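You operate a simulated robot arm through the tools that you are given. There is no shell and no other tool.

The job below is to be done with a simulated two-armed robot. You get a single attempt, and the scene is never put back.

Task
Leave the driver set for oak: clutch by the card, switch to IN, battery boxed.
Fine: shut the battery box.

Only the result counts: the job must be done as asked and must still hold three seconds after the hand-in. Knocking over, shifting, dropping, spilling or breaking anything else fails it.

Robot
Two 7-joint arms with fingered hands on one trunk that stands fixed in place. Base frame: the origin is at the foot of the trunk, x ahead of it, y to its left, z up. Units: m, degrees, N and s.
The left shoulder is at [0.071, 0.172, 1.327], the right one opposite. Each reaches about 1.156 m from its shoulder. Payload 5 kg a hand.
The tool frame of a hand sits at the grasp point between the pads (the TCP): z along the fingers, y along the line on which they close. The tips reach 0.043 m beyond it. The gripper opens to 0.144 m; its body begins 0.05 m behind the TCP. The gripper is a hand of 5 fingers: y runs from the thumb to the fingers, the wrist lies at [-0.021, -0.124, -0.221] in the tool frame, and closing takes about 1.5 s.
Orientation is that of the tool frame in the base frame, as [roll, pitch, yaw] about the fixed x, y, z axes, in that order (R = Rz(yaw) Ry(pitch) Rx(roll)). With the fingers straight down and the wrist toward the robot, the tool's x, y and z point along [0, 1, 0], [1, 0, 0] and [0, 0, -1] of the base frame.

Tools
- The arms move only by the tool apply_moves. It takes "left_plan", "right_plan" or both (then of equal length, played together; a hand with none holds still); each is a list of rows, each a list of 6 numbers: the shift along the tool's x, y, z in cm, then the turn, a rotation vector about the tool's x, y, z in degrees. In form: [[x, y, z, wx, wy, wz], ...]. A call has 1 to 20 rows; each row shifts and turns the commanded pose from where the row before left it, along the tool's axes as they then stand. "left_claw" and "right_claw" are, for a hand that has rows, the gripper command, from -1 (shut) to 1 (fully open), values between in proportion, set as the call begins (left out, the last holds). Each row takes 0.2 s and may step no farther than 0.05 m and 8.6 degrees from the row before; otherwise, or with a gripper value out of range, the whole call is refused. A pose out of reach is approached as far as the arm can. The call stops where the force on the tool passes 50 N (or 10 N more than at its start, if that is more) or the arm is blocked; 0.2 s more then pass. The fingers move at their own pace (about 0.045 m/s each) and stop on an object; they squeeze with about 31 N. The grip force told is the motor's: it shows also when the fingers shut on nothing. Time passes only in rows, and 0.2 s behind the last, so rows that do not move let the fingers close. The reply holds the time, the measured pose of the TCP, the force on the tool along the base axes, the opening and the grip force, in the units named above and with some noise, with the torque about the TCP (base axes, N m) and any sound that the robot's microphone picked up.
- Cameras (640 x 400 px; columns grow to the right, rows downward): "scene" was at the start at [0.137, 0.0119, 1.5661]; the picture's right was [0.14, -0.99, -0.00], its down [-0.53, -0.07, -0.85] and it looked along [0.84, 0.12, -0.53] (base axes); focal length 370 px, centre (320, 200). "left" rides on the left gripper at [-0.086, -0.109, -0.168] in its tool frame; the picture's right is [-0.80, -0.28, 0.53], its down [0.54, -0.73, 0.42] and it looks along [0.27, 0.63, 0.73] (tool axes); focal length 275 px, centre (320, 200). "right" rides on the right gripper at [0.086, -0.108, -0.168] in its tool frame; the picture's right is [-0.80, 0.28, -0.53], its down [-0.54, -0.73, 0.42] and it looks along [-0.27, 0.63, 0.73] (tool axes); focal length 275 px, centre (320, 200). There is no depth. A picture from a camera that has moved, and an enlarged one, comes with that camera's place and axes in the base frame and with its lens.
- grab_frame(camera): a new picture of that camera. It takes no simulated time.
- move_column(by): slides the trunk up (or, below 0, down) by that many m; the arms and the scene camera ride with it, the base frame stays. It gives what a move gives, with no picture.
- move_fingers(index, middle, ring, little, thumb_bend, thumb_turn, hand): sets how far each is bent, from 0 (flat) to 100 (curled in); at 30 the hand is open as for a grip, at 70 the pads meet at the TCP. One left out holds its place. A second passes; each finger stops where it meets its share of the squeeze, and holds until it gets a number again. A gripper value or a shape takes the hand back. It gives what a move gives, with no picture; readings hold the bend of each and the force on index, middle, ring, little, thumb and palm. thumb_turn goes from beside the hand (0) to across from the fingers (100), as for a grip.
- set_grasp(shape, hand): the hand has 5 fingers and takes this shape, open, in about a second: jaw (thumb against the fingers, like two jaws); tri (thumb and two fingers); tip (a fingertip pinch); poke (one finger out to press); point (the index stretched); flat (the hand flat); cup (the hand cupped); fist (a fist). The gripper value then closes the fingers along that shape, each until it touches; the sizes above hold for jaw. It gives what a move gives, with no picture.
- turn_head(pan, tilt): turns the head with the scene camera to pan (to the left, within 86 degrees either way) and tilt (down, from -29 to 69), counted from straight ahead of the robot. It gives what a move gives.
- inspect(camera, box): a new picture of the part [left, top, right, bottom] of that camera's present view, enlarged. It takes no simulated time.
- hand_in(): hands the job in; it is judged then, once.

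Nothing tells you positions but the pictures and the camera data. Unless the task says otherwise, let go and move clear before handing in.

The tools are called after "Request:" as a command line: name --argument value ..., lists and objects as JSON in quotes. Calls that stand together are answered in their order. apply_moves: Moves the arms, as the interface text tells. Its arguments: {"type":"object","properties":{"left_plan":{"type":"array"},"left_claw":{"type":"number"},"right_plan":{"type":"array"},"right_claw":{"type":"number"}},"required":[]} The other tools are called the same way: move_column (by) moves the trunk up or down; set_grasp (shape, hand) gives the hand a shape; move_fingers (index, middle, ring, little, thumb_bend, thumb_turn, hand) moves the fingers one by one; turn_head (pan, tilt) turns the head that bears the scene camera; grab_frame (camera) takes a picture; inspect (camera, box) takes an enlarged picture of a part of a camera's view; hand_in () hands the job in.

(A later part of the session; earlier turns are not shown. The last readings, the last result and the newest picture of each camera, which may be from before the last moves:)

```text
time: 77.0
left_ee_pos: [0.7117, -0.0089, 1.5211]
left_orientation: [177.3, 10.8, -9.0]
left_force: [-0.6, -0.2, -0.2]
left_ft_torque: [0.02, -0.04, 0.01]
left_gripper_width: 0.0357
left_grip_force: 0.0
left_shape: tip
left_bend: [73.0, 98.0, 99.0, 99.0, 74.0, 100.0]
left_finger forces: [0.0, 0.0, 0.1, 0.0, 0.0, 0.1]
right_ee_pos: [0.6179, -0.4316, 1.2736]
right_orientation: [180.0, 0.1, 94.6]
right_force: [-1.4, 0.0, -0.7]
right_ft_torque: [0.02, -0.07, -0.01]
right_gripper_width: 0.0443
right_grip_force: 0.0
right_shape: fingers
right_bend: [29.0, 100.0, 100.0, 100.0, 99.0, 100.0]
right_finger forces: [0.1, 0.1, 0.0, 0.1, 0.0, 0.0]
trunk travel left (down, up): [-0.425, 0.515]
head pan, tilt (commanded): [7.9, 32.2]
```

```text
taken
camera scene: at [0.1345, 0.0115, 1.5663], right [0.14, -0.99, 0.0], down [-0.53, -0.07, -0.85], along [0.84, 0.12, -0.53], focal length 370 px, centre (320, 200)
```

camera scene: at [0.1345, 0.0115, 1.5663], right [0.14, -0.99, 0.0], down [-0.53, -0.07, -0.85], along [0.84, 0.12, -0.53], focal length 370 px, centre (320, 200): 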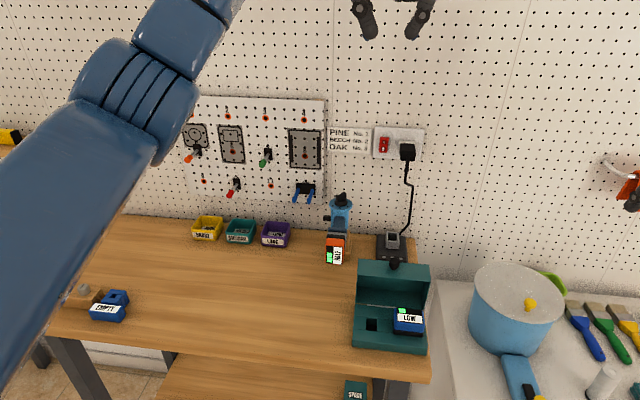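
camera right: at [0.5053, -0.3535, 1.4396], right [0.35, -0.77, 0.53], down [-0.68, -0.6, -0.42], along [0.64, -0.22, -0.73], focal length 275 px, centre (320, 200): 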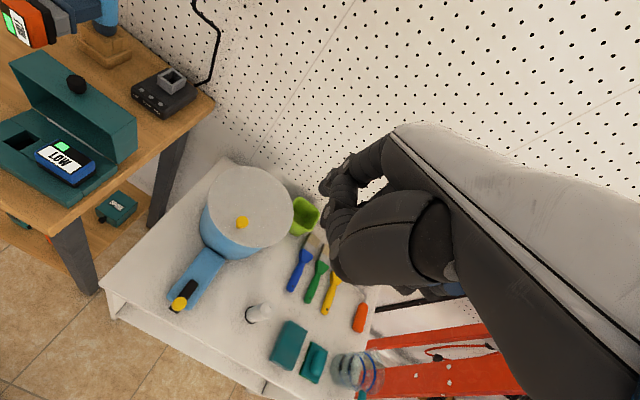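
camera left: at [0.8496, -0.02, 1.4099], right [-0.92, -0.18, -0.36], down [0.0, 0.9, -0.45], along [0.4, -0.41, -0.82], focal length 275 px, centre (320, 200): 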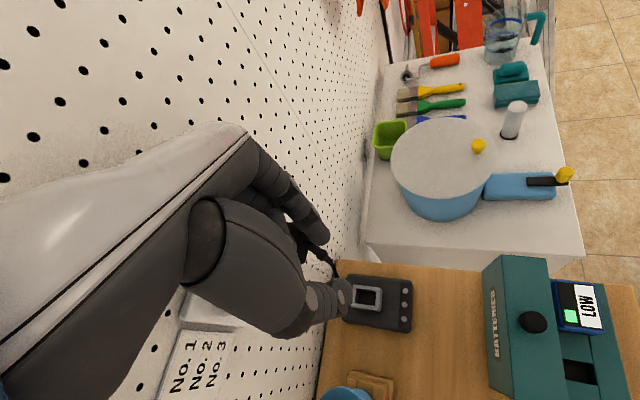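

The arm is free again. Next I'll bring the left hand back to the open area on the left, where it moves well.

Request:
apply_moves --left_plan '[[-1.5, -3.7, 2.4, 0, 0, 0], [-1.5, -3.7, 2.4, 0, 0, 0], [-1.5, -3.7, 2.4, 0, 0, 0], [-1.5, -3.7, 2.4, 0, 0, 0], [-1.5, -3.7, 2.4, 0, 0, 0], [-1.5, -3.7, 2.4, 0, 0, 0], [-1.5, -3.7, 2.4, 0, 0, 0], [0, 0, 0, 0, 5, -4], [0, 0, 0, 0, 5, -4]]'

Request:
grab_frame --camera "scene"

```text
time: 79.0
left_ee_pos: [0.6152, 0.2624, 1.3653]
left_orientation: [178.3, 1.1, -0.4]
left_force: [-0.7, -0.1, 0.7]
left_ft_torque: [-0.04, 0.06, 0.0]
left_gripper_width: 0.036
left_grip_force: 0.0
left_shape: tip
left_bend: [73.0, 98.0, 99.0, 99.0, 74.0, 100.0]
left_finger forces: [0.0, 0.0, 0.0, 0.0, 0.0, 0.0]
right_ee_pos: [0.618, -0.4306, 1.2722]
right_orientation: [180.0, 0.0, 94.6]
right_force: [-0.5, -1.2, 0.4]
right_ft_torque: [0.05, -0.01, -0.06]
right_gripper_width: 0.0442
right_grip_force: 0.0
right_shape: fingers
right_bend: [29.0, 100.0, 100.0, 100.0, 99.0, 100.0]
right_finger forces: [0.0, 0.0, 0.1, 0.1, 0.0, 0.1]
trunk travel left (down, up): [-0.425, 0.515]
head pan, tilt (commanded): [7.9, 32.2]
```

```text
taken
camera scene: at [0.1359, 0.0118, 1.5662], right [0.14, -0.99, 0.0], down [-0.53, -0.07, -0.85], along [0.84, 0.12, -0.53], focal length 370 px, centre (320, 200)
```

scene: 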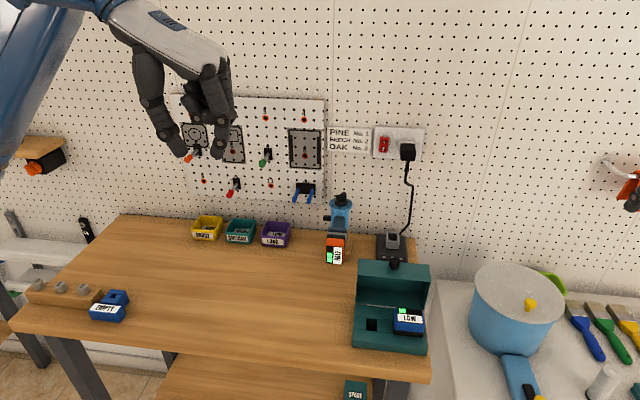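

Request:
inspect --camera "scene" --box '[90, 0, 270, 180]'

Request:
inspect --camera "scene" --box '[340, 250, 440, 360]'

```text
2.22 times, centred on (180, 90) of scene
camera zoom: at [0.1359, 0.0118, 1.5662], right [0.14, -0.99, 0.0], down [-0.53, -0.07, -0.85], along [0.84, 0.12, -0.53], focal length 822 px, centre (631, 444)
```

zoom: 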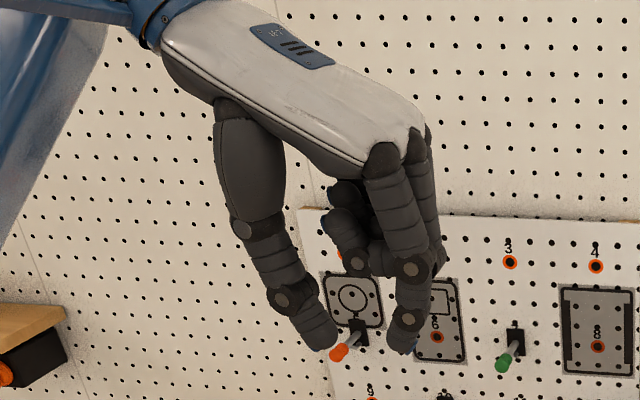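

```text
3.64 times, centred on (390, 305) of scene
camera zoom: at [0.1359, 0.0118, 1.5662], right [0.14, -0.99, 0.0], down [-0.53, -0.07, -0.85], along [0.84, 0.12, -0.53], focal length 1346 px, centre (66, -182)
```

zoom: 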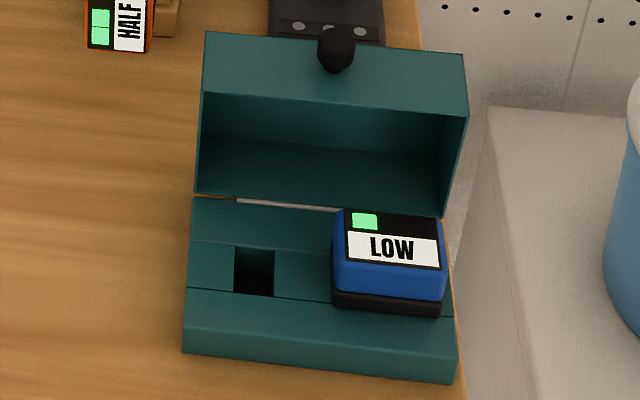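

The empty slot is centred near (0.684, −0.026). The hand will need more room behind the box, so I'll see whether the lid opens further. With fingers pinched together I'll push the knob gently backward.

Request:
apply_moves --left_plan '[[0.8, 4.2, 2.0, 1.7, 0, 0], [0.8, 4.2, 2.0, 0, 0, 0], [0.8, 4.2, 2.0, 0, 0, 0], [0.8, 4.2, 2.0, 0, 0, 0], [0.8, 4.2, 2.0, 0, 0, 0], [0.8, 4.2, 2.0, 0, 0, 0], [0.8, 4.2, 2.0, 0, 0, 0], [0.3, 3.4, 2.0, 0, 0, 0]]' --left_claw -1

Request:
grab_frame --camera "scene"

Request:
grab_frame --camera "right"

```text
time: 80.8
left_ee_pos: [0.673, -0.0712, 1.2028]
left_orientation: [-179.9, 1.2, -0.4]
left_force: [0.4, 0.1, 0.0]
left_ft_torque: [0.02, -0.01, 0.0]
left_gripper_width: 0.0001
left_grip_force: 31.4
left_shape: tip
left_bend: [70.0, 100.0, 100.0, 100.0, 59.0, 100.0]
left_finger forces: [0.0, 0.0, 0.0, 0.0, 0.1, 0.0]
right_ee_pos: [0.6197, -0.4319, 1.2701]
right_orientation: [-179.8, -0.1, 94.5]
right_force: [0.0, -0.3, -0.6]
right_ft_torque: [0.02, 0.02, -0.01]
right_gripper_width: 0.0443
right_grip_force: 0.1
right_shape: fingers
right_bend: [29.0, 100.0, 100.0, 100.0, 99.0, 100.0]
right_finger forces: [0.0, 0.0, 0.1, 0.0, 0.1, 0.0]
trunk travel left (down, up): [-0.425, 0.515]
head pan, tilt (commanded): [7.9, 32.2]
```

```text
taken
camera scene: at [0.1374, 0.0102, 1.5661], right [0.14, -0.99, 0.0], down [-0.53, -0.07, -0.85], along [0.84, 0.12, -0.53], focal length 370 px, centre (320, 200)
```

scene: 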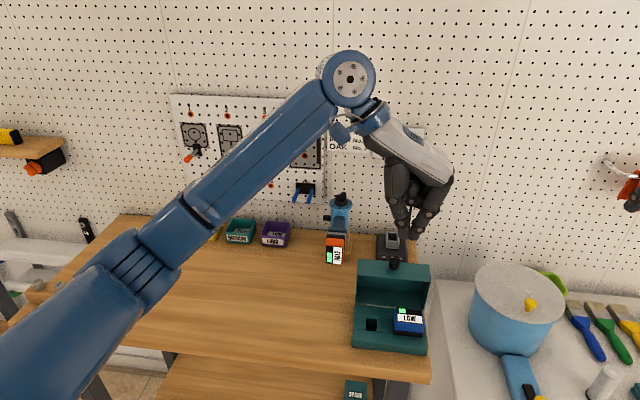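

```text
taken
camera right: at [0.5046, -0.3549, 1.4395], right [0.35, -0.77, 0.53], down [-0.68, -0.6, -0.42], along [0.64, -0.21, -0.73], focal length 275 px, centre (320, 200)
```

right: 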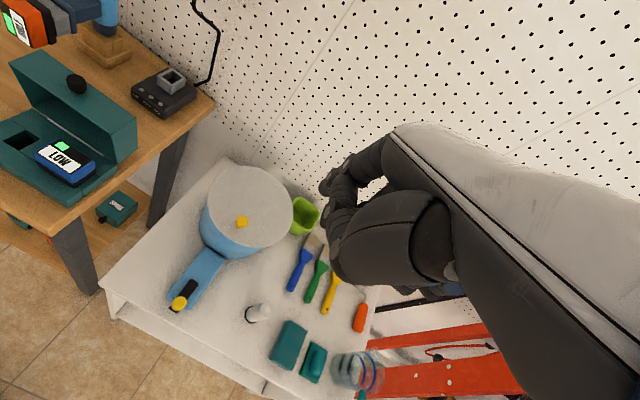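

Request:
apply_moves --left_plan '[[0.6, -0.1, 3.5, 0, 0, 0], [0.6, -0.1, 3.5, 0, 0, 0], [0.6, -0.1, 3.5, 0, 0, 0], [0.6, 0, 3.5, 0, 0, 0]]'

Request:
inspect --camera "scene" --box '[340, 200, 440, 320]'

Request:
inspect --camera "right" --box '[0, 20, 160, 220]'

```text
time: 81.8
left_ee_pos: [0.6917, -0.0665, 1.0627]
left_orientation: [179.8, 1.2, -0.4]
left_force: [0.4, 0.5, 0.4]
left_ft_torque: [-0.02, 0.05, -0.01]
left_gripper_width: 0.0002
left_grip_force: 31.3
left_shape: tip
left_bend: [70.0, 100.0, 100.0, 100.0, 59.0, 100.0]
left_finger forces: [0.0, 0.1, 0.0, 0.1, 0.0, 0.1]
right_ee_pos: [0.6198, -0.431, 1.2715]
right_orientation: [-179.8, -0.1, 94.6]
right_force: [-0.4, -0.5, -1.2]
right_ft_torque: [-0.03, 0.0, -0.03]
right_gripper_width: 0.0442
right_grip_force: 0.1
right_shape: fingers
right_bend: [29.0, 100.0, 100.0, 100.0, 99.0, 100.0]
right_finger forces: [0.1, 0.0, 0.0, 0.0, 0.0, 0.1]
trunk travel left (down, up): [-0.425, 0.515]
head pan, tilt (commanded): [7.9, 32.2]
```

```text
3.33 times, centred on (390, 260) of scene
camera zoom: at [0.1381, 0.0116, 1.5661], right [0.14, -0.99, 0.0], down [-0.53, -0.07, -0.85], along [0.84, 0.12, -0.53], focal length 1233 px, centre (87, 0)
```

zoom: 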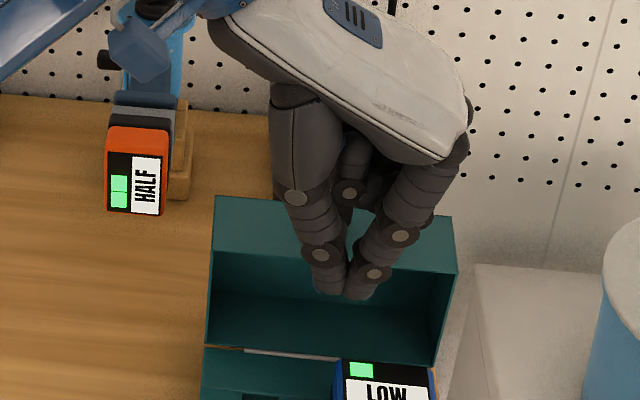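

```text
2.00 times, centred on (80, 120) of right
camera zoom: at [0.505, -0.3537, 1.4397], right [0.35, -0.77, 0.53], down [-0.68, -0.6, -0.42], along [0.64, -0.22, -0.73], focal length 551 px, centre (800, 360)
```

zoom: 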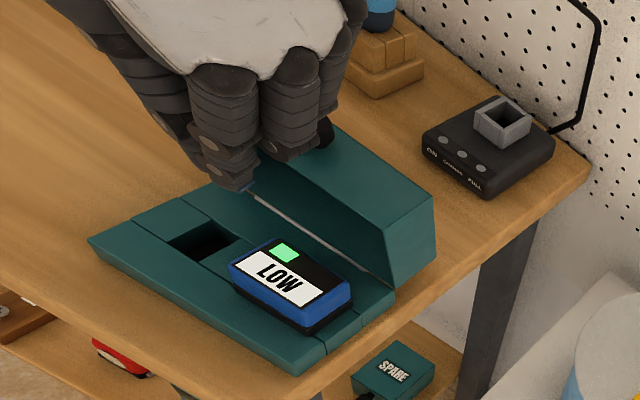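

Request:
apply_moves --left_plan '[[0.8, 0, 0, 0, 0, 0], [0.8, 0, 0, 0, 0, 0], [0.8, 0, 0, 0, 0, 0], [0, 0, 0, 0, 0, 0]]'

Request:
inspect --camera "right" --box '[0, 20, 160, 220]'

```text
time: 82.8
left_ee_pos: [0.7147, -0.0658, 1.0648]
left_orientation: [179.9, 1.2, -0.4]
left_force: [-1.3, -0.5, -0.3]
left_ft_torque: [0.0, 0.02, 0.01]
left_gripper_width: 0.0
left_grip_force: 31.1
left_shape: tip
left_bend: [70.0, 100.0, 100.0, 100.0, 59.0, 100.0]
left_finger forces: [0.1, 0.1, 0.0, 0.0, 0.0, 0.1]
right_ee_pos: [0.6191, -0.4312, 1.2719]
right_orientation: [-179.8, 0.0, 94.5]
right_force: [0.0, -0.3, 0.1]
right_ft_torque: [-0.02, 0.01, 0.01]
right_gripper_width: 0.0444
right_grip_force: 0.1
right_shape: fingers
right_bend: [29.0, 100.0, 100.0, 100.0, 99.0, 100.0]
right_finger forces: [0.0, 0.0, 0.2, 0.1, 0.0, 0.0]
trunk travel left (down, up): [-0.425, 0.515]
head pan, tilt (commanded): [7.9, 32.2]
```

```text
2.00 times, centred on (80, 120) of right
camera zoom: at [0.5039, -0.3535, 1.4401], right [0.35, -0.77, 0.53], down [-0.68, -0.6, -0.42], along [0.65, -0.22, -0.73], focal length 551 px, centre (800, 360)
```

zoom: 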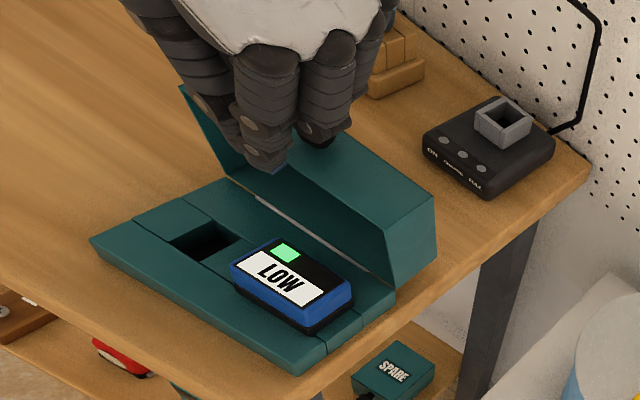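

Request:
apply_moves --left_plan '[[0.7, 0, 0, 0, 0, 0], [0.7, 0, 0, 0, 0, 0], [0, 0, 0, 0, 0, 0]]'

Request:
inspect --camera "right" --box '[0, 20, 160, 220]'

```text
time: 83.6
left_ee_pos: [0.729, -0.0651, 1.0642]
left_orientation: [179.9, 1.2, -0.4]
left_force: [0.2, -0.8, 0.1]
left_ft_torque: [-0.02, -0.02, -0.02]
left_gripper_width: 0.0
left_grip_force: 30.9
left_shape: tip
left_bend: [70.0, 100.0, 100.0, 100.0, 59.0, 100.0]
left_finger forces: [0.0, 0.0, 0.0, 0.0, 0.0, 0.0]
right_ee_pos: [0.6181, -0.4312, 1.2723]
right_orientation: [-180.0, 0.0, 94.5]
right_force: [0.1, 0.2, -0.1]
right_ft_torque: [0.01, 0.03, 0.0]
right_gripper_width: 0.0445
right_grip_force: 0.0
right_shape: fingers
right_bend: [29.0, 100.0, 100.0, 100.0, 99.0, 100.0]
right_finger forces: [0.0, 0.0, 0.1, 0.0, 0.0, 0.1]
trunk travel left (down, up): [-0.425, 0.515]
head pan, tilt (commanded): [7.9, 32.2]
```

```text
2.00 times, centred on (80, 120) of right
camera zoom: at [0.5037, -0.3535, 1.4402], right [0.35, -0.77, 0.53], down [-0.68, -0.6, -0.42], along [0.65, -0.22, -0.73], focal length 551 px, centre (800, 360)
```

zoom: 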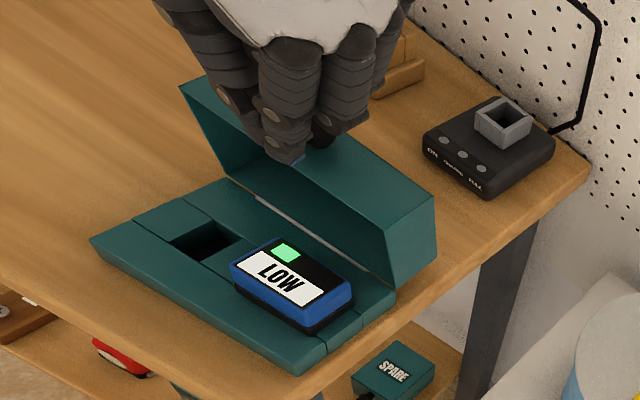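

Request:
apply_moves --left_plan '[[0.5, 0, 0, 0, 0, 0], [0.5, 0, 0, 0, 0, 0], [0.5, 0, 0, 0, 0, 0], [0, 0, 0, 0, 0, 0]]'

Request:
inspect --camera "right" --box '[0, 20, 160, 220]'

```text
time: 84.6
left_ee_pos: [0.7437, -0.0652, 1.0626]
left_orientation: [179.9, 1.1, -0.3]
left_force: [0.9, 0.5, -0.7]
left_ft_torque: [0.01, -0.02, 0.0]
left_gripper_width: 0.0002
left_grip_force: 30.8
left_shape: tip
left_bend: [70.0, 100.0, 100.0, 100.0, 59.0, 100.0]
left_finger forces: [0.1, 0.0, 0.0, 0.1, 0.1, 0.0]
right_ee_pos: [0.6195, -0.4321, 1.2705]
right_orientation: [-179.9, -0.2, 94.5]
right_force: [0.3, -0.7, -0.6]
right_ft_torque: [0.02, -0.02, 0.0]
right_gripper_width: 0.0441
right_grip_force: 0.0
right_shape: fingers
right_bend: [29.0, 100.0, 100.0, 100.0, 99.0, 100.0]
right_finger forces: [0.0, 0.0, 0.0, 0.1, 0.0, 0.0]
trunk travel left (down, up): [-0.425, 0.515]
head pan, tilt (commanded): [7.9, 32.2]
```

```text
2.00 times, centred on (80, 120) of right
camera zoom: at [0.5039, -0.3536, 1.4401], right [0.35, -0.77, 0.53], down [-0.68, -0.6, -0.42], along [0.65, -0.22, -0.73], focal length 551 px, centre (800, 360)
```

zoom: 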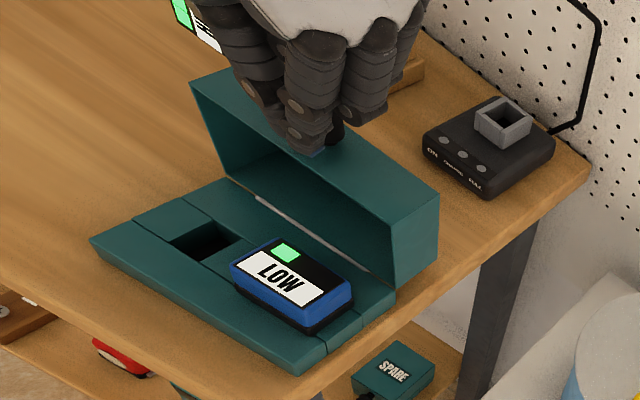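

The lid is moving further back with almost no force. I'll continue gently.

Request:
apply_moves --left_plan '[[0.6, 0, 0, 0, 0, 0], [0.6, 0, 0, 0, 0, 0], [0.6, 0, 0, 0, 0, 0], [0, 0, 0, 0, 0, 0]]'

Request:
inspect --camera "right" --box '[0, 20, 160, 220]'

Request:
inspect --camera "scene" --box '[340, 200, 440, 320]'

```text
time: 85.6
left_ee_pos: [0.7613, -0.0664, 1.0627]
left_orientation: [179.9, 1.3, -0.3]
left_force: [-0.4, -1.8, -0.1]
left_ft_torque: [-0.04, -0.02, -0.02]
left_gripper_width: 0.0
left_grip_force: 31.3
left_shape: tip
left_bend: [70.0, 100.0, 100.0, 100.0, 59.0, 100.0]
left_finger forces: [0.1, 0.0, 0.1, 0.0, 0.1, 0.0]
right_ee_pos: [0.6187, -0.4308, 1.2711]
right_orientation: [-179.9, -0.1, 94.6]
right_force: [0.4, 0.7, 0.9]
right_ft_torque: [0.01, 0.0, 0.02]
right_gripper_width: 0.0444
right_grip_force: 0.0
right_shape: fingers
right_bend: [29.0, 100.0, 100.0, 100.0, 99.0, 100.0]
right_finger forces: [0.1, 0.0, 0.0, 0.1, 0.1, 0.1]
trunk travel left (down, up): [-0.425, 0.515]
head pan, tilt (commanded): [7.9, 32.2]
```

```text
2.00 times, centred on (80, 120) of right
camera zoom: at [0.5039, -0.3536, 1.4401], right [0.35, -0.77, 0.53], down [-0.68, -0.6, -0.42], along [0.65, -0.22, -0.73], focal length 551 px, centre (800, 360)
```

zoom: 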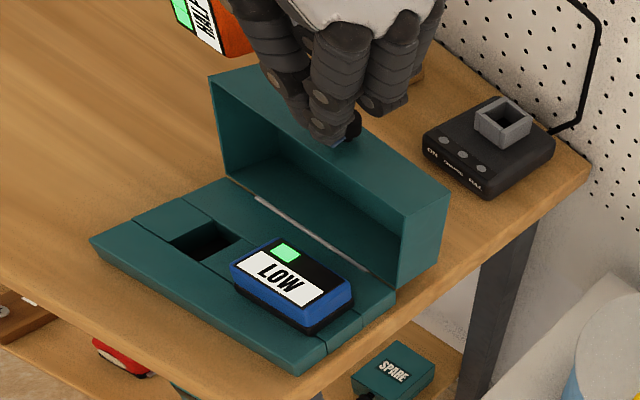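

```text
3.33 times, centred on (390, 260) of scene
camera zoom: at [0.1368, 0.0118, 1.5661], right [0.14, -0.99, 0.0], down [-0.53, -0.07, -0.85], along [0.84, 0.12, -0.53], focal length 1233 px, centre (87, 0)
```

zoom: 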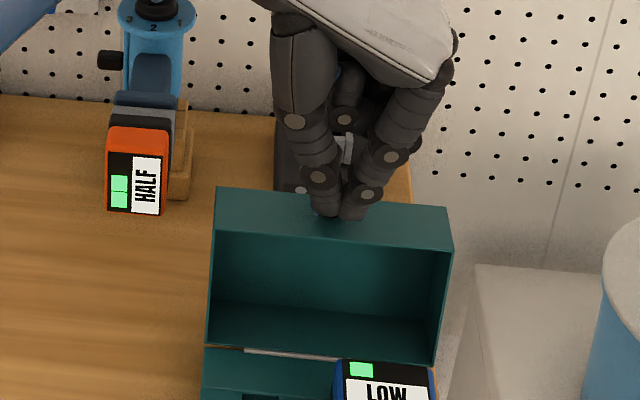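

Request:
apply_moves --left_plan '[[0.5, 0, 0.3, 0, 0, 0], [0.5, 0, 0.3, 0, 0, 0], [0.5, 0, 0.3, 0, 0, 0], [0.5, 0, 0.3, 0, 0, 0], [0, 0, 0, 0, 0, 0]]'

Request:
inspect --camera "right" --box '[0, 20, 160, 220]'

Request:
inspect --camera "scene" --box '[340, 200, 440, 320]'

```text
time: 86.8
left_ee_pos: [0.7817, -0.0665, 1.052]
left_orientation: [179.9, 1.2, -0.5]
left_force: [0.1, -0.1, -0.3]
left_ft_torque: [0.02, -0.02, 0.0]
left_gripper_width: 0.0003
left_grip_force: 30.8
left_shape: tip
left_bend: [70.0, 100.0, 100.0, 100.0, 59.0, 100.0]
left_finger forces: [0.1, 0.0, 0.0, 0.0, 0.1, 0.0]
right_ee_pos: [0.619, -0.4317, 1.2718]
right_orientation: [-179.9, 0.1, 94.7]
right_force: [-0.2, 0.3, -1.1]
right_ft_torque: [0.0, 0.03, -0.02]
right_gripper_width: 0.0442
right_grip_force: 0.0
right_shape: fingers
right_bend: [29.0, 100.0, 100.0, 100.0, 99.0, 100.0]
right_finger forces: [0.0, 0.0, 0.0, 0.0, 0.0, 0.0]
trunk travel left (down, up): [-0.425, 0.515]
head pan, tilt (commanded): [7.9, 32.2]
```

```text
2.00 times, centred on (80, 120) of right
camera zoom: at [0.5038, -0.3535, 1.4402], right [0.35, -0.77, 0.53], down [-0.68, -0.6, -0.42], along [0.65, -0.22, -0.73], focal length 551 px, centre (800, 360)
```

zoom: 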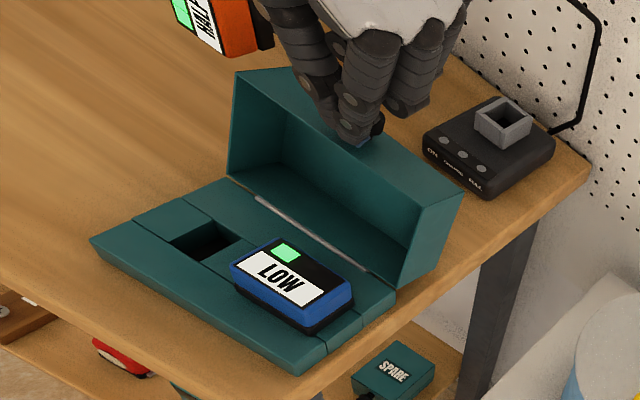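

```text
3.33 times, centred on (390, 260) of scene
camera zoom: at [0.1367, 0.0118, 1.5661], right [0.14, -0.99, 0.0], down [-0.53, -0.07, -0.85], along [0.84, 0.12, -0.53], focal length 1233 px, centre (87, 0)
```

zoom: 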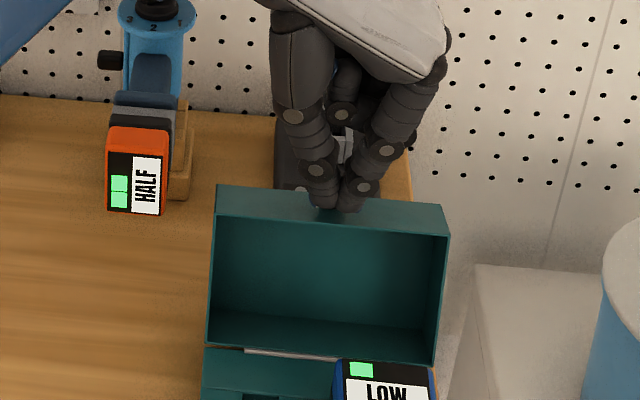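

Request:
apply_moves --left_plan '[[-1.5, 0, 0, 0, 0, 0], [-1, 0, -3, 0, 0, 0], [-1, 0, -4, 0, 0, 0], [-2, 0, -4, 0, 0, 0]]'

Request:
inspect --camera "scene" --box '[340, 220, 440, 360]'

Request:
inspect --camera "right" --box '[0, 20, 160, 220]'

```text
time: 87.8
left_ee_pos: [0.7264, -0.0665, 1.1616]
left_orientation: [179.9, 1.0, -0.4]
left_force: [-0.5, 0.0, 0.7]
left_ft_torque: [0.03, -0.02, 0.0]
left_gripper_width: 0.0
left_grip_force: 30.9
left_shape: tip
left_bend: [70.0, 100.0, 100.0, 100.0, 59.0, 100.0]
left_finger forces: [0.1, 0.0, 0.0, 0.1, 0.1, 0.0]
right_ee_pos: [0.6186, -0.4314, 1.2715]
right_orientation: [179.9, 0.0, 94.6]
right_force: [0.5, -0.9, -0.5]
right_ft_torque: [-0.02, -0.03, 0.01]
right_gripper_width: 0.0441
right_grip_force: 0.1
right_shape: fingers
right_bend: [29.0, 100.0, 100.0, 100.0, 99.0, 100.0]
right_finger forces: [0.0, 0.0, 0.0, 0.0, 0.0, 0.0]
trunk travel left (down, up): [-0.425, 0.515]
head pan, tilt (commanded): [7.9, 32.2]
```

```text
2.86 times, centred on (390, 290) of scene
camera zoom: at [0.1353, 0.0119, 1.5662], right [0.14, -0.99, 0.0], down [-0.53, -0.07, -0.85], along [0.84, 0.12, -0.53], focal length 1057 px, centre (120, -57)
```

zoom: 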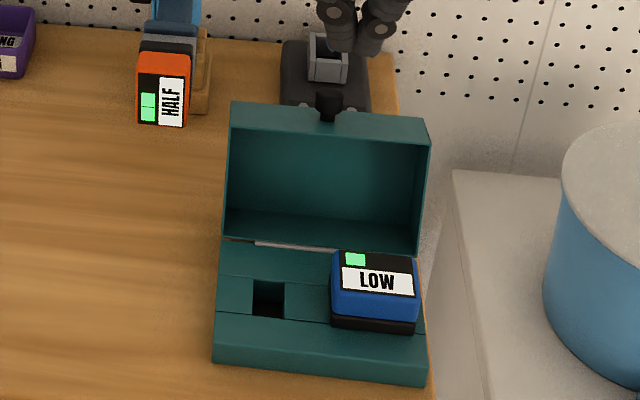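

```text
2.00 times, centred on (80, 120) of right
camera zoom: at [0.5024, -0.3535, 1.4406], right [0.35, -0.77, 0.53], down [-0.68, -0.6, -0.42], along [0.65, -0.22, -0.73], focal length 551 px, centre (800, 360)
```

zoom: 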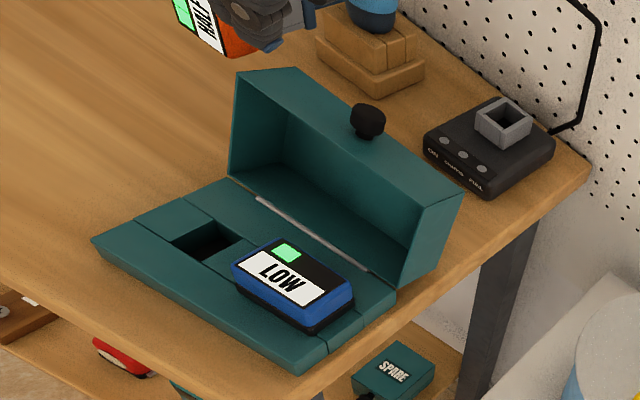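

The lid stays open by itself at about 109°. Next I'll shape the hand for a thumb-and-two-finger grip and turn it to point forward, ready for the battery.

Request:
apply_moves --left_plan '[[-1.15, -4.2, -0.5, 0, 0, 0], [-1.15, -4.2, -0.5, 0, 0, 0], [-1.15, -4.2, 0, 0, 0, 0], [-1.15, -4.2, 0, 0, 0, 0], [0, 0, 0, 0, 7.5, 0], [0, 0, 0, 0, 7.5, 0], [0, 0, 0, 0, 7.5, 0], [0, 0, 0, 0, 7.5, 0]]' --left_claw -0.5

Request:
set_grasp --hand "left" --shape "tri"

Request:
grab_frame --camera "scene"

```text
time: 89.6
left_ee_pos: [0.684, 0.1016, 1.1737]
left_orientation: [179.9, -29.0, -0.4]
left_force: [-0.4, 0.5, -0.4]
left_ft_torque: [0.02, -0.06, -0.03]
left_gripper_width: 0.0355
left_grip_force: 0.1
left_shape: tip
left_bend: [73.0, 98.0, 99.0, 99.0, 74.0, 100.0]
left_finger forces: [0.0, 0.1, 0.0, 0.0, 0.1, 0.0]
right_ee_pos: [0.6186, -0.431, 1.2719]
right_orientation: [180.0, 0.0, 94.7]
right_force: [-0.3, 0.5, 0.8]
right_ft_torque: [0.0, -0.03, 0.0]
right_gripper_width: 0.0443
right_grip_force: 0.0
right_shape: fingers
right_bend: [29.0, 100.0, 100.0, 100.0, 99.0, 100.0]
right_finger forces: [0.0, 0.1, 0.1, 0.0, 0.0, 0.0]
trunk travel left (down, up): [-0.425, 0.515]
head pan, tilt (commanded): [7.9, 32.2]
```

```text
time: 90.5
left_ee_pos: [0.6832, 0.1019, 1.1718]
left_orientation: [-180.0, -28.8, -0.4]
left_force: [0.1, -0.1, -0.4]
left_ft_torque: [0.03, -0.01, -0.03]
left_gripper_width: 0.1436
left_grip_force: 0.0
left_shape: tri
left_bend: [30.0, 30.0, 99.0, 99.0, 30.0, 98.0]
left_finger forces: [0.0, 0.0, 0.0, 0.0, 0.1, 0.0]
right_ee_pos: [0.6182, -0.4298, 1.2697]
right_orientation: [-179.8, 0.0, 94.6]
right_force: [0.3, -0.4, 0.1]
right_ft_torque: [0.01, 0.0, 0.01]
right_gripper_width: 0.0443
right_grip_force: 0.1
right_shape: fingers
right_bend: [29.0, 100.0, 100.0, 100.0, 99.0, 100.0]
right_finger forces: [0.0, 0.1, 0.0, 0.1, 0.0, 0.0]
trunk travel left (down, up): [-0.425, 0.515]
head pan, tilt (commanded): [7.9, 32.2]
```

```text
taken
camera scene: at [0.1369, 0.0119, 1.5661], right [0.14, -0.99, 0.0], down [-0.53, -0.07, -0.85], along [0.84, 0.12, -0.53], focal length 370 px, centre (320, 200)
```

scene: 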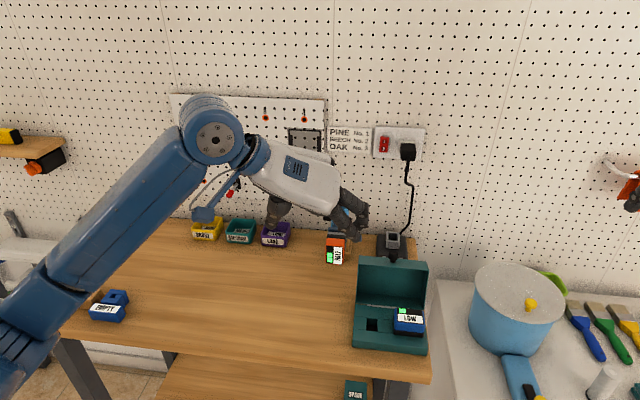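

Request:
apply_moves --left_plan '[[0, 0, 0, 0, 7.6, 0], [0, 0, 0, 0, 7.6, 0], [0, 0, 0, 0, 7.6, 0], [0, 0, 0, 0, 7.6, 0], [0, 0, 0, 0, 7.6, 0], [0, 0, 0, 0, 7.6, 0], [0, 0, 0, 0, 7.6, 0]]' --left_claw -0.2

Request:
grab_frame --camera "scene"

Request:
grab_frame --camera "left"

```text
time: 92.1
left_ee_pos: [0.6832, 0.1038, 1.1724]
left_orientation: [179.2, -82.2, 0.4]
left_force: [0.5, -0.3, 0.7]
left_ft_torque: [-0.04, 0.04, -0.01]
left_gripper_width: 0.0579
left_grip_force: 0.1
left_shape: tri
left_bend: [74.0, 49.0, 99.0, 99.0, 73.0, 100.0]
left_finger forces: [0.1, 0.1, 0.1, 0.0, 0.0, 0.0]
right_ee_pos: [0.6194, -0.4305, 1.2724]
right_orientation: [-179.9, 0.0, 94.6]
right_force: [-0.5, -0.4, 0.4]
right_ft_torque: [0.02, 0.01, -0.02]
right_gripper_width: 0.0443
right_grip_force: 0.0
right_shape: fingers
right_bend: [29.0, 100.0, 100.0, 100.0, 99.0, 100.0]
right_finger forces: [0.0, 0.1, 0.0, 0.0, 0.0, 0.0]
trunk travel left (down, up): [-0.425, 0.515]
head pan, tilt (commanded): [7.9, 32.2]
```

```text
taken
camera scene: at [0.1364, 0.0122, 1.5663], right [0.14, -0.99, 0.0], down [-0.53, -0.07, -0.85], along [0.84, 0.12, -0.53], focal length 370 px, centre (320, 200)
```

scene: 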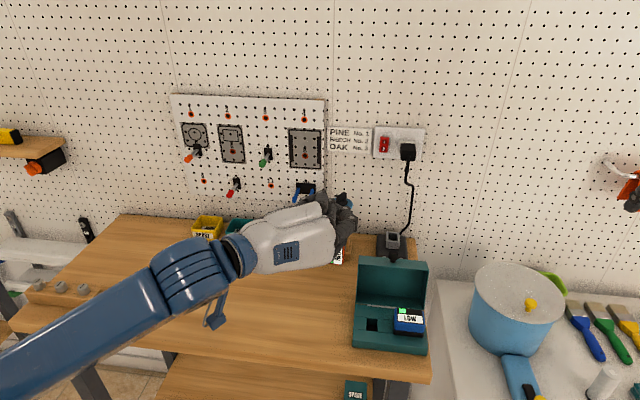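

```text
taken
camera left: at [0.5069, 0.213, 1.11], right [0.42, 0.28, -0.86], down [0.5, 0.72, 0.48], along [0.76, -0.63, 0.17], focal length 275 px, centre (320, 200)
```

left: 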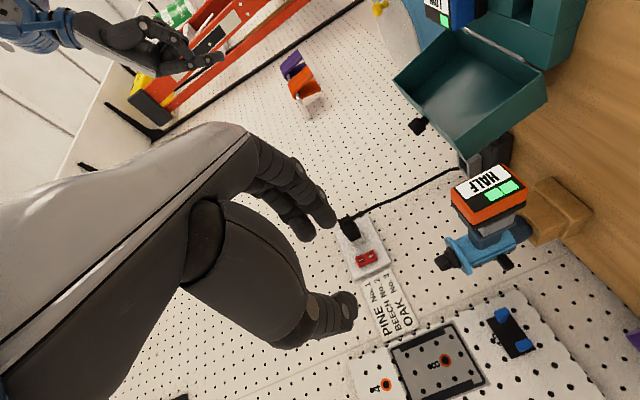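

Request:
apply_moves --left_plan '[[-4.2, 0.88, 0.59, 0, 0, 0], [-4.2, 0.88, 0.59, 0, 0, 0], [-4.2, 0.88, 0.59, 0, 0, 0], [-4.1, 0.88, 0.58, 0, 0, 0]]'

Request:
grab_frame --camera "left"

Request:
inspect --camera "scene" --box '[280, 170, 440, 330]'

```text
time: 93.1
left_ee_pos: [0.6841, 0.0664, 1.0034]
left_orientation: [179.6, -82.0, 0.0]
left_force: [0.1, 0.2, 0.7]
left_ft_torque: [-0.02, 0.04, -0.03]
left_gripper_width: 0.058
left_grip_force: 0.1
left_shape: tri
left_bend: [74.0, 49.0, 99.0, 99.0, 73.0, 100.0]
left_finger forces: [0.0, 0.0, 0.1, 0.1, 0.0, 0.1]
right_ee_pos: [0.6181, -0.4312, 1.2709]
right_orientation: [-179.9, -0.1, 94.5]
right_force: [-0.4, 0.7, -0.7]
right_ft_torque: [0.02, 0.01, 0.02]
right_gripper_width: 0.0444
right_grip_force: 0.0
right_shape: fingers
right_bend: [29.0, 100.0, 100.0, 100.0, 99.0, 100.0]
right_finger forces: [0.0, 0.0, 0.1, 0.1, 0.0, 0.1]
trunk travel left (down, up): [-0.425, 0.515]
head pan, tilt (commanded): [7.9, 32.2]
```

```text
taken
camera left: at [0.5077, 0.1765, 0.9413], right [0.42, 0.28, -0.86], down [0.5, 0.72, 0.48], along [0.76, -0.63, 0.17], focal length 275 px, centre (320, 200)
```

left: 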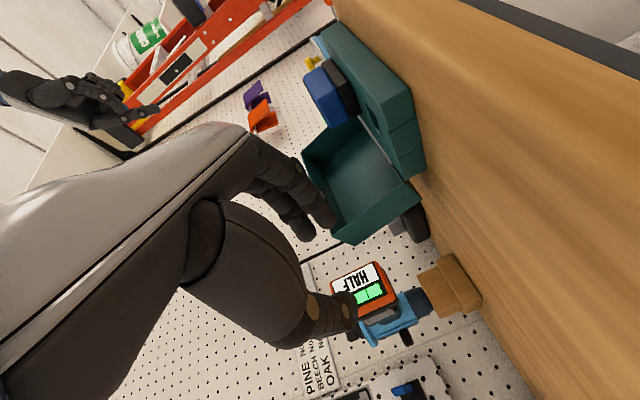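

```text
2.50 times, centred on (360, 250) of scene
camera zoom: at [0.137, 0.0117, 1.5662], right [0.14, -0.99, 0.0], down [-0.53, -0.07, -0.85], along [0.84, 0.12, -0.53], focal length 925 px, centre (220, 75)
```

zoom: 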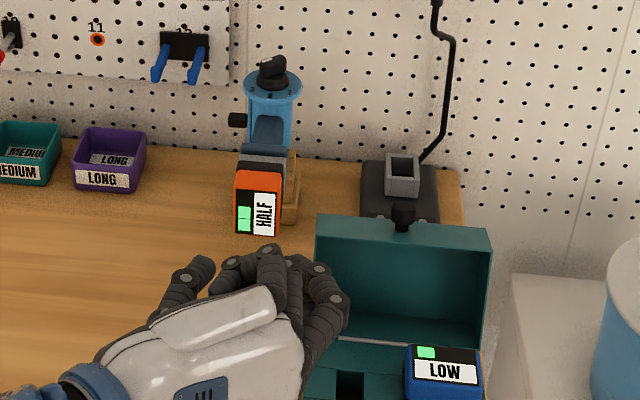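

Request:
apply_moves --left_plan '[[0.62, -0.2, 2.94, 0, 0, 0], [0.62, -0.2, 2.94, 0, 0, 0], [0, 0, 0, 0, 0, 0]]' --left_claw -0.27

Request:
grab_frame --camera "left"

Request:
inspect --camera "scene" --box '[300, 190, 400, 290]'

Request:
inspect --camera "right" --box '[0, 0, 160, 200]'

```text
time: 93.9
left_ee_pos: [0.7417, 0.0716, 1.0092]
left_orientation: [179.1, -82.1, 0.4]
left_force: [-1.3, -0.3, 0.4]
left_ft_torque: [-0.04, 0.01, 0.02]
left_gripper_width: 0.0528
left_grip_force: 0.1
left_shape: tri
left_bend: [74.0, 51.0, 99.0, 99.0, 73.0, 100.0]
left_finger forces: [0.1, 0.0, 0.0, 0.0, 0.0, 0.1]
right_ee_pos: [0.6184, -0.4313, 1.2728]
right_orientation: [-180.0, 0.0, 94.5]
right_force: [-0.1, 0.4, 0.2]
right_ft_torque: [-0.01, -0.01, 0.01]
right_gripper_width: 0.0445
right_grip_force: 0.0
right_shape: fingers
right_bend: [29.0, 100.0, 100.0, 100.0, 99.0, 100.0]
right_finger forces: [0.1, 0.0, 0.0, 0.0, 0.1, 0.0]
trunk travel left (down, up): [-0.425, 0.515]
head pan, tilt (commanded): [7.9, 32.2]
```

```text
taken
camera left: at [0.5658, 0.1814, 0.946], right [0.42, 0.28, -0.86], down [0.5, 0.72, 0.48], along [0.76, -0.63, 0.17], focal length 275 px, centre (320, 200)
```

left: 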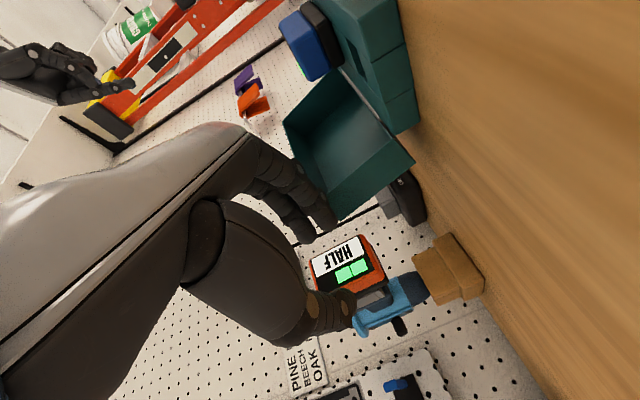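

```text
4.00 times, centred on (350, 240) of scene
camera zoom: at [0.1356, 0.012, 1.5663], right [0.14, -0.99, 0.0], down [-0.53, -0.07, -0.85], along [0.84, 0.12, -0.53], focal length 1480 px, centre (200, 40)
```

zoom: 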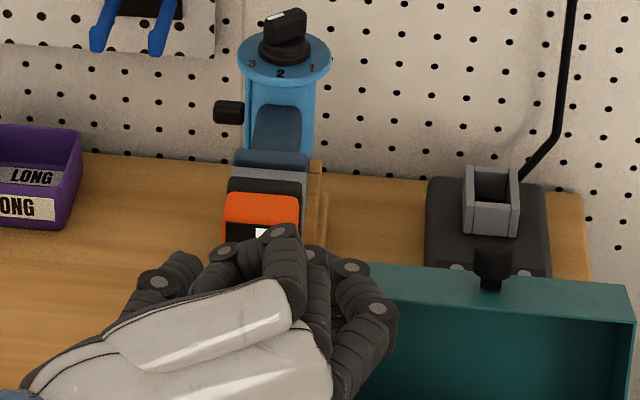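

```text
2.00 times, centred on (80, 100) of right
camera zoom: at [0.5028, -0.3534, 1.4406], right [0.35, -0.77, 0.53], down [-0.68, -0.6, -0.42], along [0.65, -0.22, -0.73], focal length 551 px, centre (800, 400)
```

zoom: 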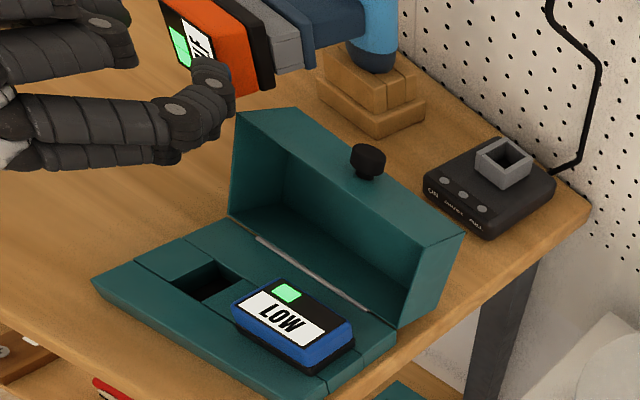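

Request:
apply_moves --left_plan '[[0.17, 0.03, 1.46, 0, 0, 0], [0.17, 0.03, 1.46, 0, 0, 0], [0, 0, 0, 0, 0, 0]]'

Request:
inspect --camera "left" --box '[240, 160, 440, 360]'

Request:
inspect --camera "right" --box '[0, 0, 160, 200]'

Request:
inspect --camera "scene" --box '[310, 200, 400, 290]'

```text
time: 94.7
left_ee_pos: [0.7721, 0.0705, 1.0068]
left_orientation: [179.1, -82.2, 0.4]
left_force: [-1.0, 1.1, 0.0]
left_ft_torque: [0.0, 0.0, -0.03]
left_gripper_width: 0.0526
left_grip_force: 0.0
left_shape: tri
left_bend: [74.0, 51.0, 99.0, 99.0, 73.0, 100.0]
left_finger forces: [1.8, 0.1, 0.0, 0.0, 0.0, 0.1]
right_ee_pos: [0.6181, -0.4321, 1.2717]
right_orientation: [-180.0, 0.1, 94.7]
right_force: [-0.1, -0.1, 0.2]
right_ft_torque: [0.01, 0.0, 0.02]
right_gripper_width: 0.044
right_grip_force: 0.0
right_shape: fingers
right_bend: [29.0, 100.0, 100.0, 100.0, 99.0, 100.0]
right_finger forces: [0.0, 0.1, 0.0, 0.0, 0.1, 0.1]
trunk travel left (down, up): [-0.425, 0.515]
head pan, tilt (commanded): [7.9, 32.2]
```

```text
2.00 times, centred on (340, 260) of left
camera zoom: at [0.5959, 0.1807, 0.9451], right [0.42, 0.28, -0.86], down [0.5, 0.72, 0.48], along [0.76, -0.63, 0.16], focal length 551 px, centre (280, 80)
```

zoom: 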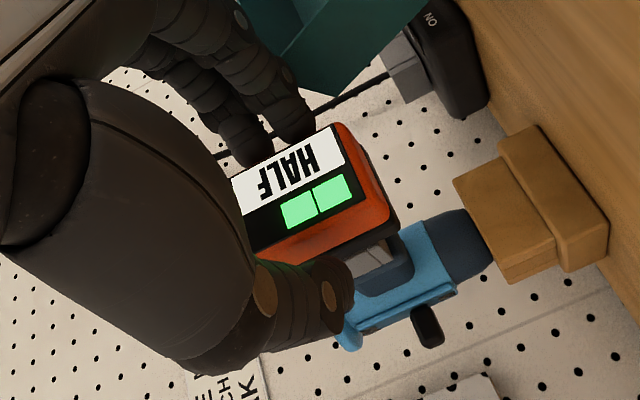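

```text
2.00 times, centred on (80, 100) of right
camera zoom: at [0.5037, -0.3532, 1.4402], right [0.35, -0.77, 0.53], down [-0.68, -0.6, -0.42], along [0.65, -0.22, -0.73], focal length 551 px, centre (800, 400)
```

zoom: 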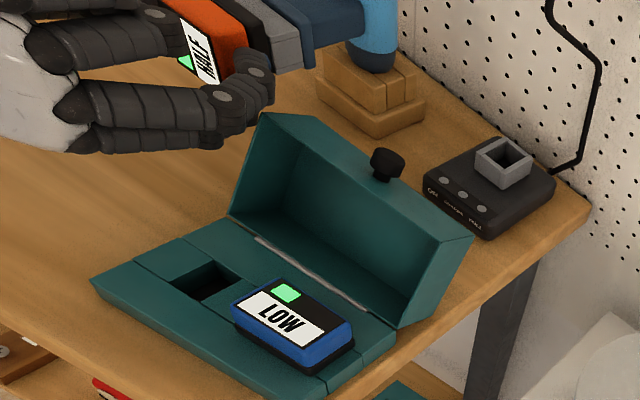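

```text
4.44 times, centred on (355, 245) of scene
camera zoom: at [0.1366, 0.0121, 1.5662], right [0.14, -0.99, 0.0], down [-0.53, -0.07, -0.85], along [0.84, 0.12, -0.53], focal length 1645 px, centre (164, 0)
```

zoom: 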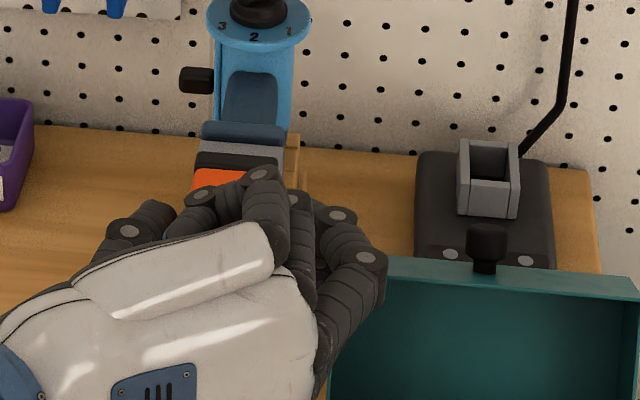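

Request:
inspect --camera "left" --box '[290, 180, 390, 300]'

Request:
inspect --camera "right" --box '[30, 0, 110, 90]'

```text
3.33 times, centred on (340, 240) of left
camera zoom: at [0.5959, 0.1807, 0.9451], right [0.42, 0.28, -0.86], down [0.5, 0.72, 0.48], along [0.76, -0.63, 0.16], focal length 918 px, centre (253, 67)
```

zoom: 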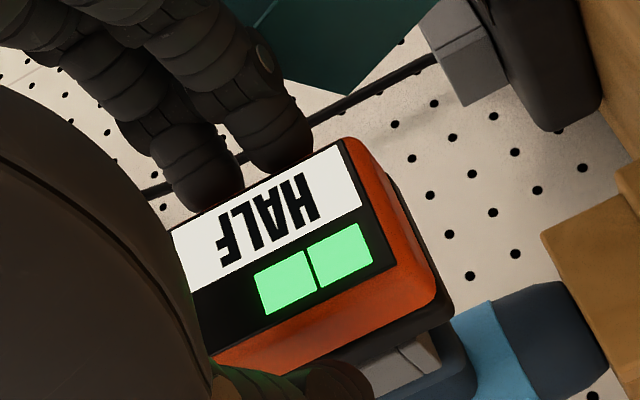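

```text
4.44 times, centred on (70, 45) of right
camera zoom: at [0.5037, -0.3532, 1.4402], right [0.35, -0.77, 0.53], down [-0.68, -0.6, -0.42], along [0.65, -0.22, -0.73], focal length 1224 px, centre (1431, 889)
```

zoom: 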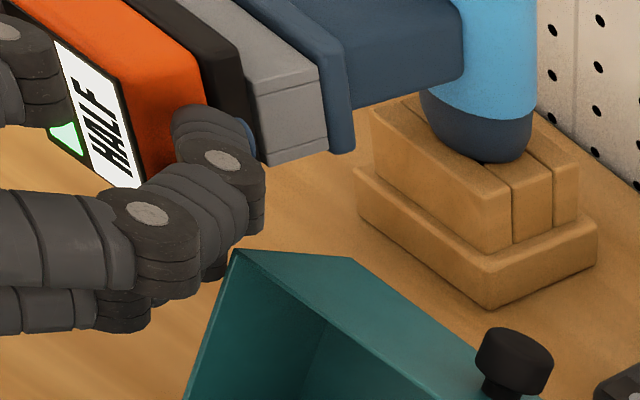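

Request:
apply_moves --left_plan '[[0.38, 0, 0.6, 0, 0, 0], [0, 0, 0, 0, 0, 0]]'

Request:
apply_moves --left_plan '[[0, 0, 0, 0, 0, 0], [0, 0, 0, 0, 0, 0], [0, 0, 0, 0, 0, 0]]' --left_claw -0.45

Request:
inspect --camera "left" --box '[290, 180, 390, 300]'

Request:
inspect --camera "right" --box '[30, 0, 110, 90]'

```text
time: 95.3
left_ee_pos: [0.7775, 0.0729, 1.0102]
left_orientation: [179.8, -81.9, -0.1]
left_force: [-0.4, 2.4, 0.0]
left_ft_torque: [0.04, -0.01, 0.01]
left_gripper_width: 0.0523
left_grip_force: 0.0
left_shape: tri
left_bend: [74.0, 51.0, 99.0, 99.0, 73.0, 100.0]
left_finger forces: [2.4, 0.1, 0.0, 0.0, 0.0, 0.0]
right_ee_pos: [0.6188, -0.4301, 1.2715]
right_orientation: [-179.9, 0.0, 94.6]
right_force: [0.0, -0.1, -0.1]
right_ft_torque: [-0.02, 0.0, -0.04]
right_gripper_width: 0.0441
right_grip_force: 0.0
right_shape: fingers
right_bend: [29.0, 100.0, 100.0, 100.0, 99.0, 100.0]
right_finger forces: [0.0, 0.1, 0.0, 0.1, 0.0, 0.1]
trunk travel left (down, up): [-0.425, 0.515]
head pan, tilt (commanded): [7.9, 32.2]
```

```text
time: 96.1
left_ee_pos: [0.7784, 0.0709, 1.0111]
left_orientation: [179.1, -82.0, 0.5]
left_force: [-0.1, -2.3, 0.2]
left_ft_torque: [-0.01, 0.03, -0.09]
left_gripper_width: 0.0406
left_grip_force: 0.1
left_shape: tri
left_bend: [74.0, 54.0, 99.0, 99.0, 74.0, 100.0]
left_finger forces: [1.4, 1.5, 0.1, 0.0, 0.5, 0.1]
right_ee_pos: [0.6194, -0.4314, 1.2726]
right_orientation: [-179.8, 0.0, 94.6]
right_force: [0.9, 0.1, 0.1]
right_ft_torque: [-0.01, -0.01, -0.02]
right_gripper_width: 0.0445
right_grip_force: 0.0
right_shape: fingers
right_bend: [29.0, 100.0, 100.0, 100.0, 99.0, 100.0]
right_finger forces: [0.0, 0.1, 0.1, 0.0, 0.1, 0.0]
trunk travel left (down, up): [-0.425, 0.515]
head pan, tilt (commanded): [7.9, 32.2]
```

```text
3.33 times, centred on (340, 240) of left
camera zoom: at [0.6023, 0.1803, 0.9479], right [0.42, 0.28, -0.86], down [0.5, 0.72, 0.48], along [0.76, -0.63, 0.16], focal length 918 px, centre (253, 67)
```

zoom: 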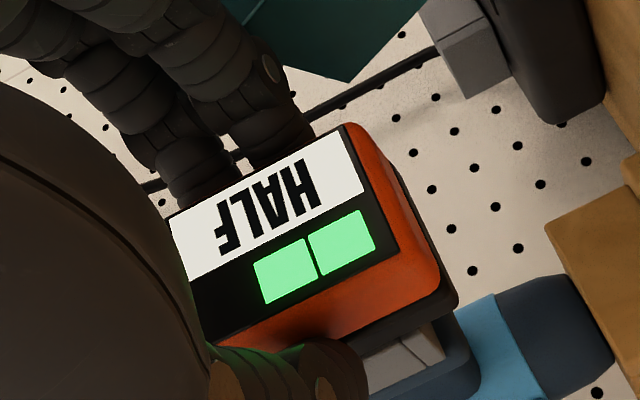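

```text
4.44 times, centred on (70, 45) of right
camera zoom: at [0.5037, -0.3541, 1.44], right [0.35, -0.77, 0.53], down [-0.68, -0.6, -0.42], along [0.65, -0.22, -0.73], focal length 1224 px, centre (1431, 889)
```

zoom: 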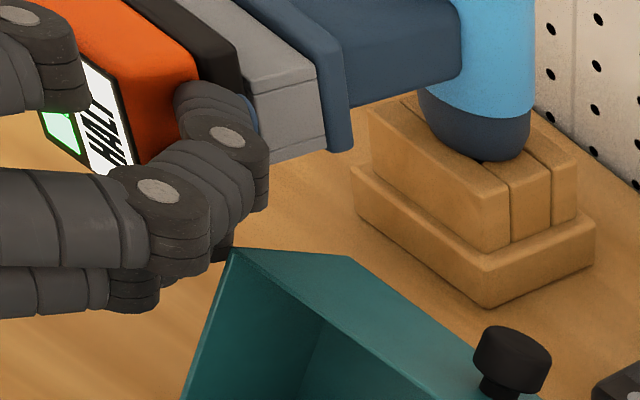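

Thumb, index and middle are all in contact with the battery's sides. I'll tighten the grip now.

Request:
apply_moves --left_plan '[[0, 0, 0, 0, 0, 0], [0, 0, 0, 0, 0, 0], [0, 0, 0, 0, 0, 0]]' --left_claw -1

Request:
inspect --camera "scene" --box '[310, 180, 400, 270]'

```text
time: 96.9
left_ee_pos: [0.7796, 0.0723, 1.0095]
left_orientation: [179.5, -82.1, 0.1]
left_force: [1.1, -0.8, -0.8]
left_ft_torque: [-0.05, 0.05, -0.04]
left_gripper_width: 0.0388
left_grip_force: 31.0
left_shape: tri
left_bend: [74.0, 55.0, 100.0, 100.0, 74.0, 100.0]
left_finger forces: [14.6, 14.2, 0.1, 0.0, 27.2, 0.1]
right_ee_pos: [0.6183, -0.4307, 1.2715]
right_orientation: [-179.9, 0.0, 94.5]
right_force: [-0.1, -0.4, 0.2]
right_ft_torque: [0.0, -0.01, 0.01]
right_gripper_width: 0.0443
right_grip_force: 0.1
right_shape: fingers
right_bend: [29.0, 100.0, 100.0, 100.0, 99.0, 100.0]
right_finger forces: [0.1, 0.0, 0.0, 0.0, 0.0, 0.0]
trunk travel left (down, up): [-0.425, 0.515]
head pan, tilt (commanded): [7.9, 32.2]
```

```text
4.44 times, centred on (355, 225) of scene
camera zoom: at [0.137, 0.0116, 1.5661], right [0.14, -0.99, 0.0], down [-0.53, -0.07, -0.85], along [0.84, 0.12, -0.53], focal length 1645 px, centre (164, 89)
```

zoom: 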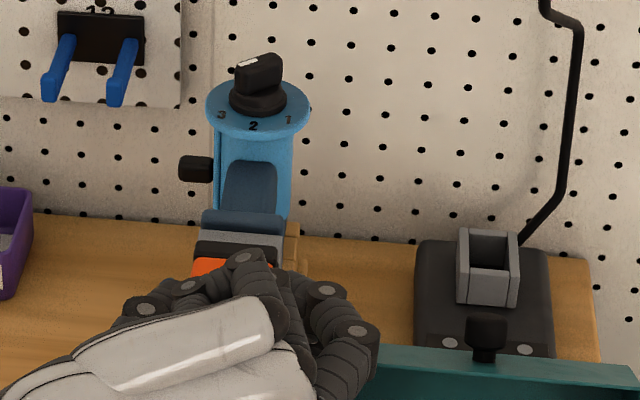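

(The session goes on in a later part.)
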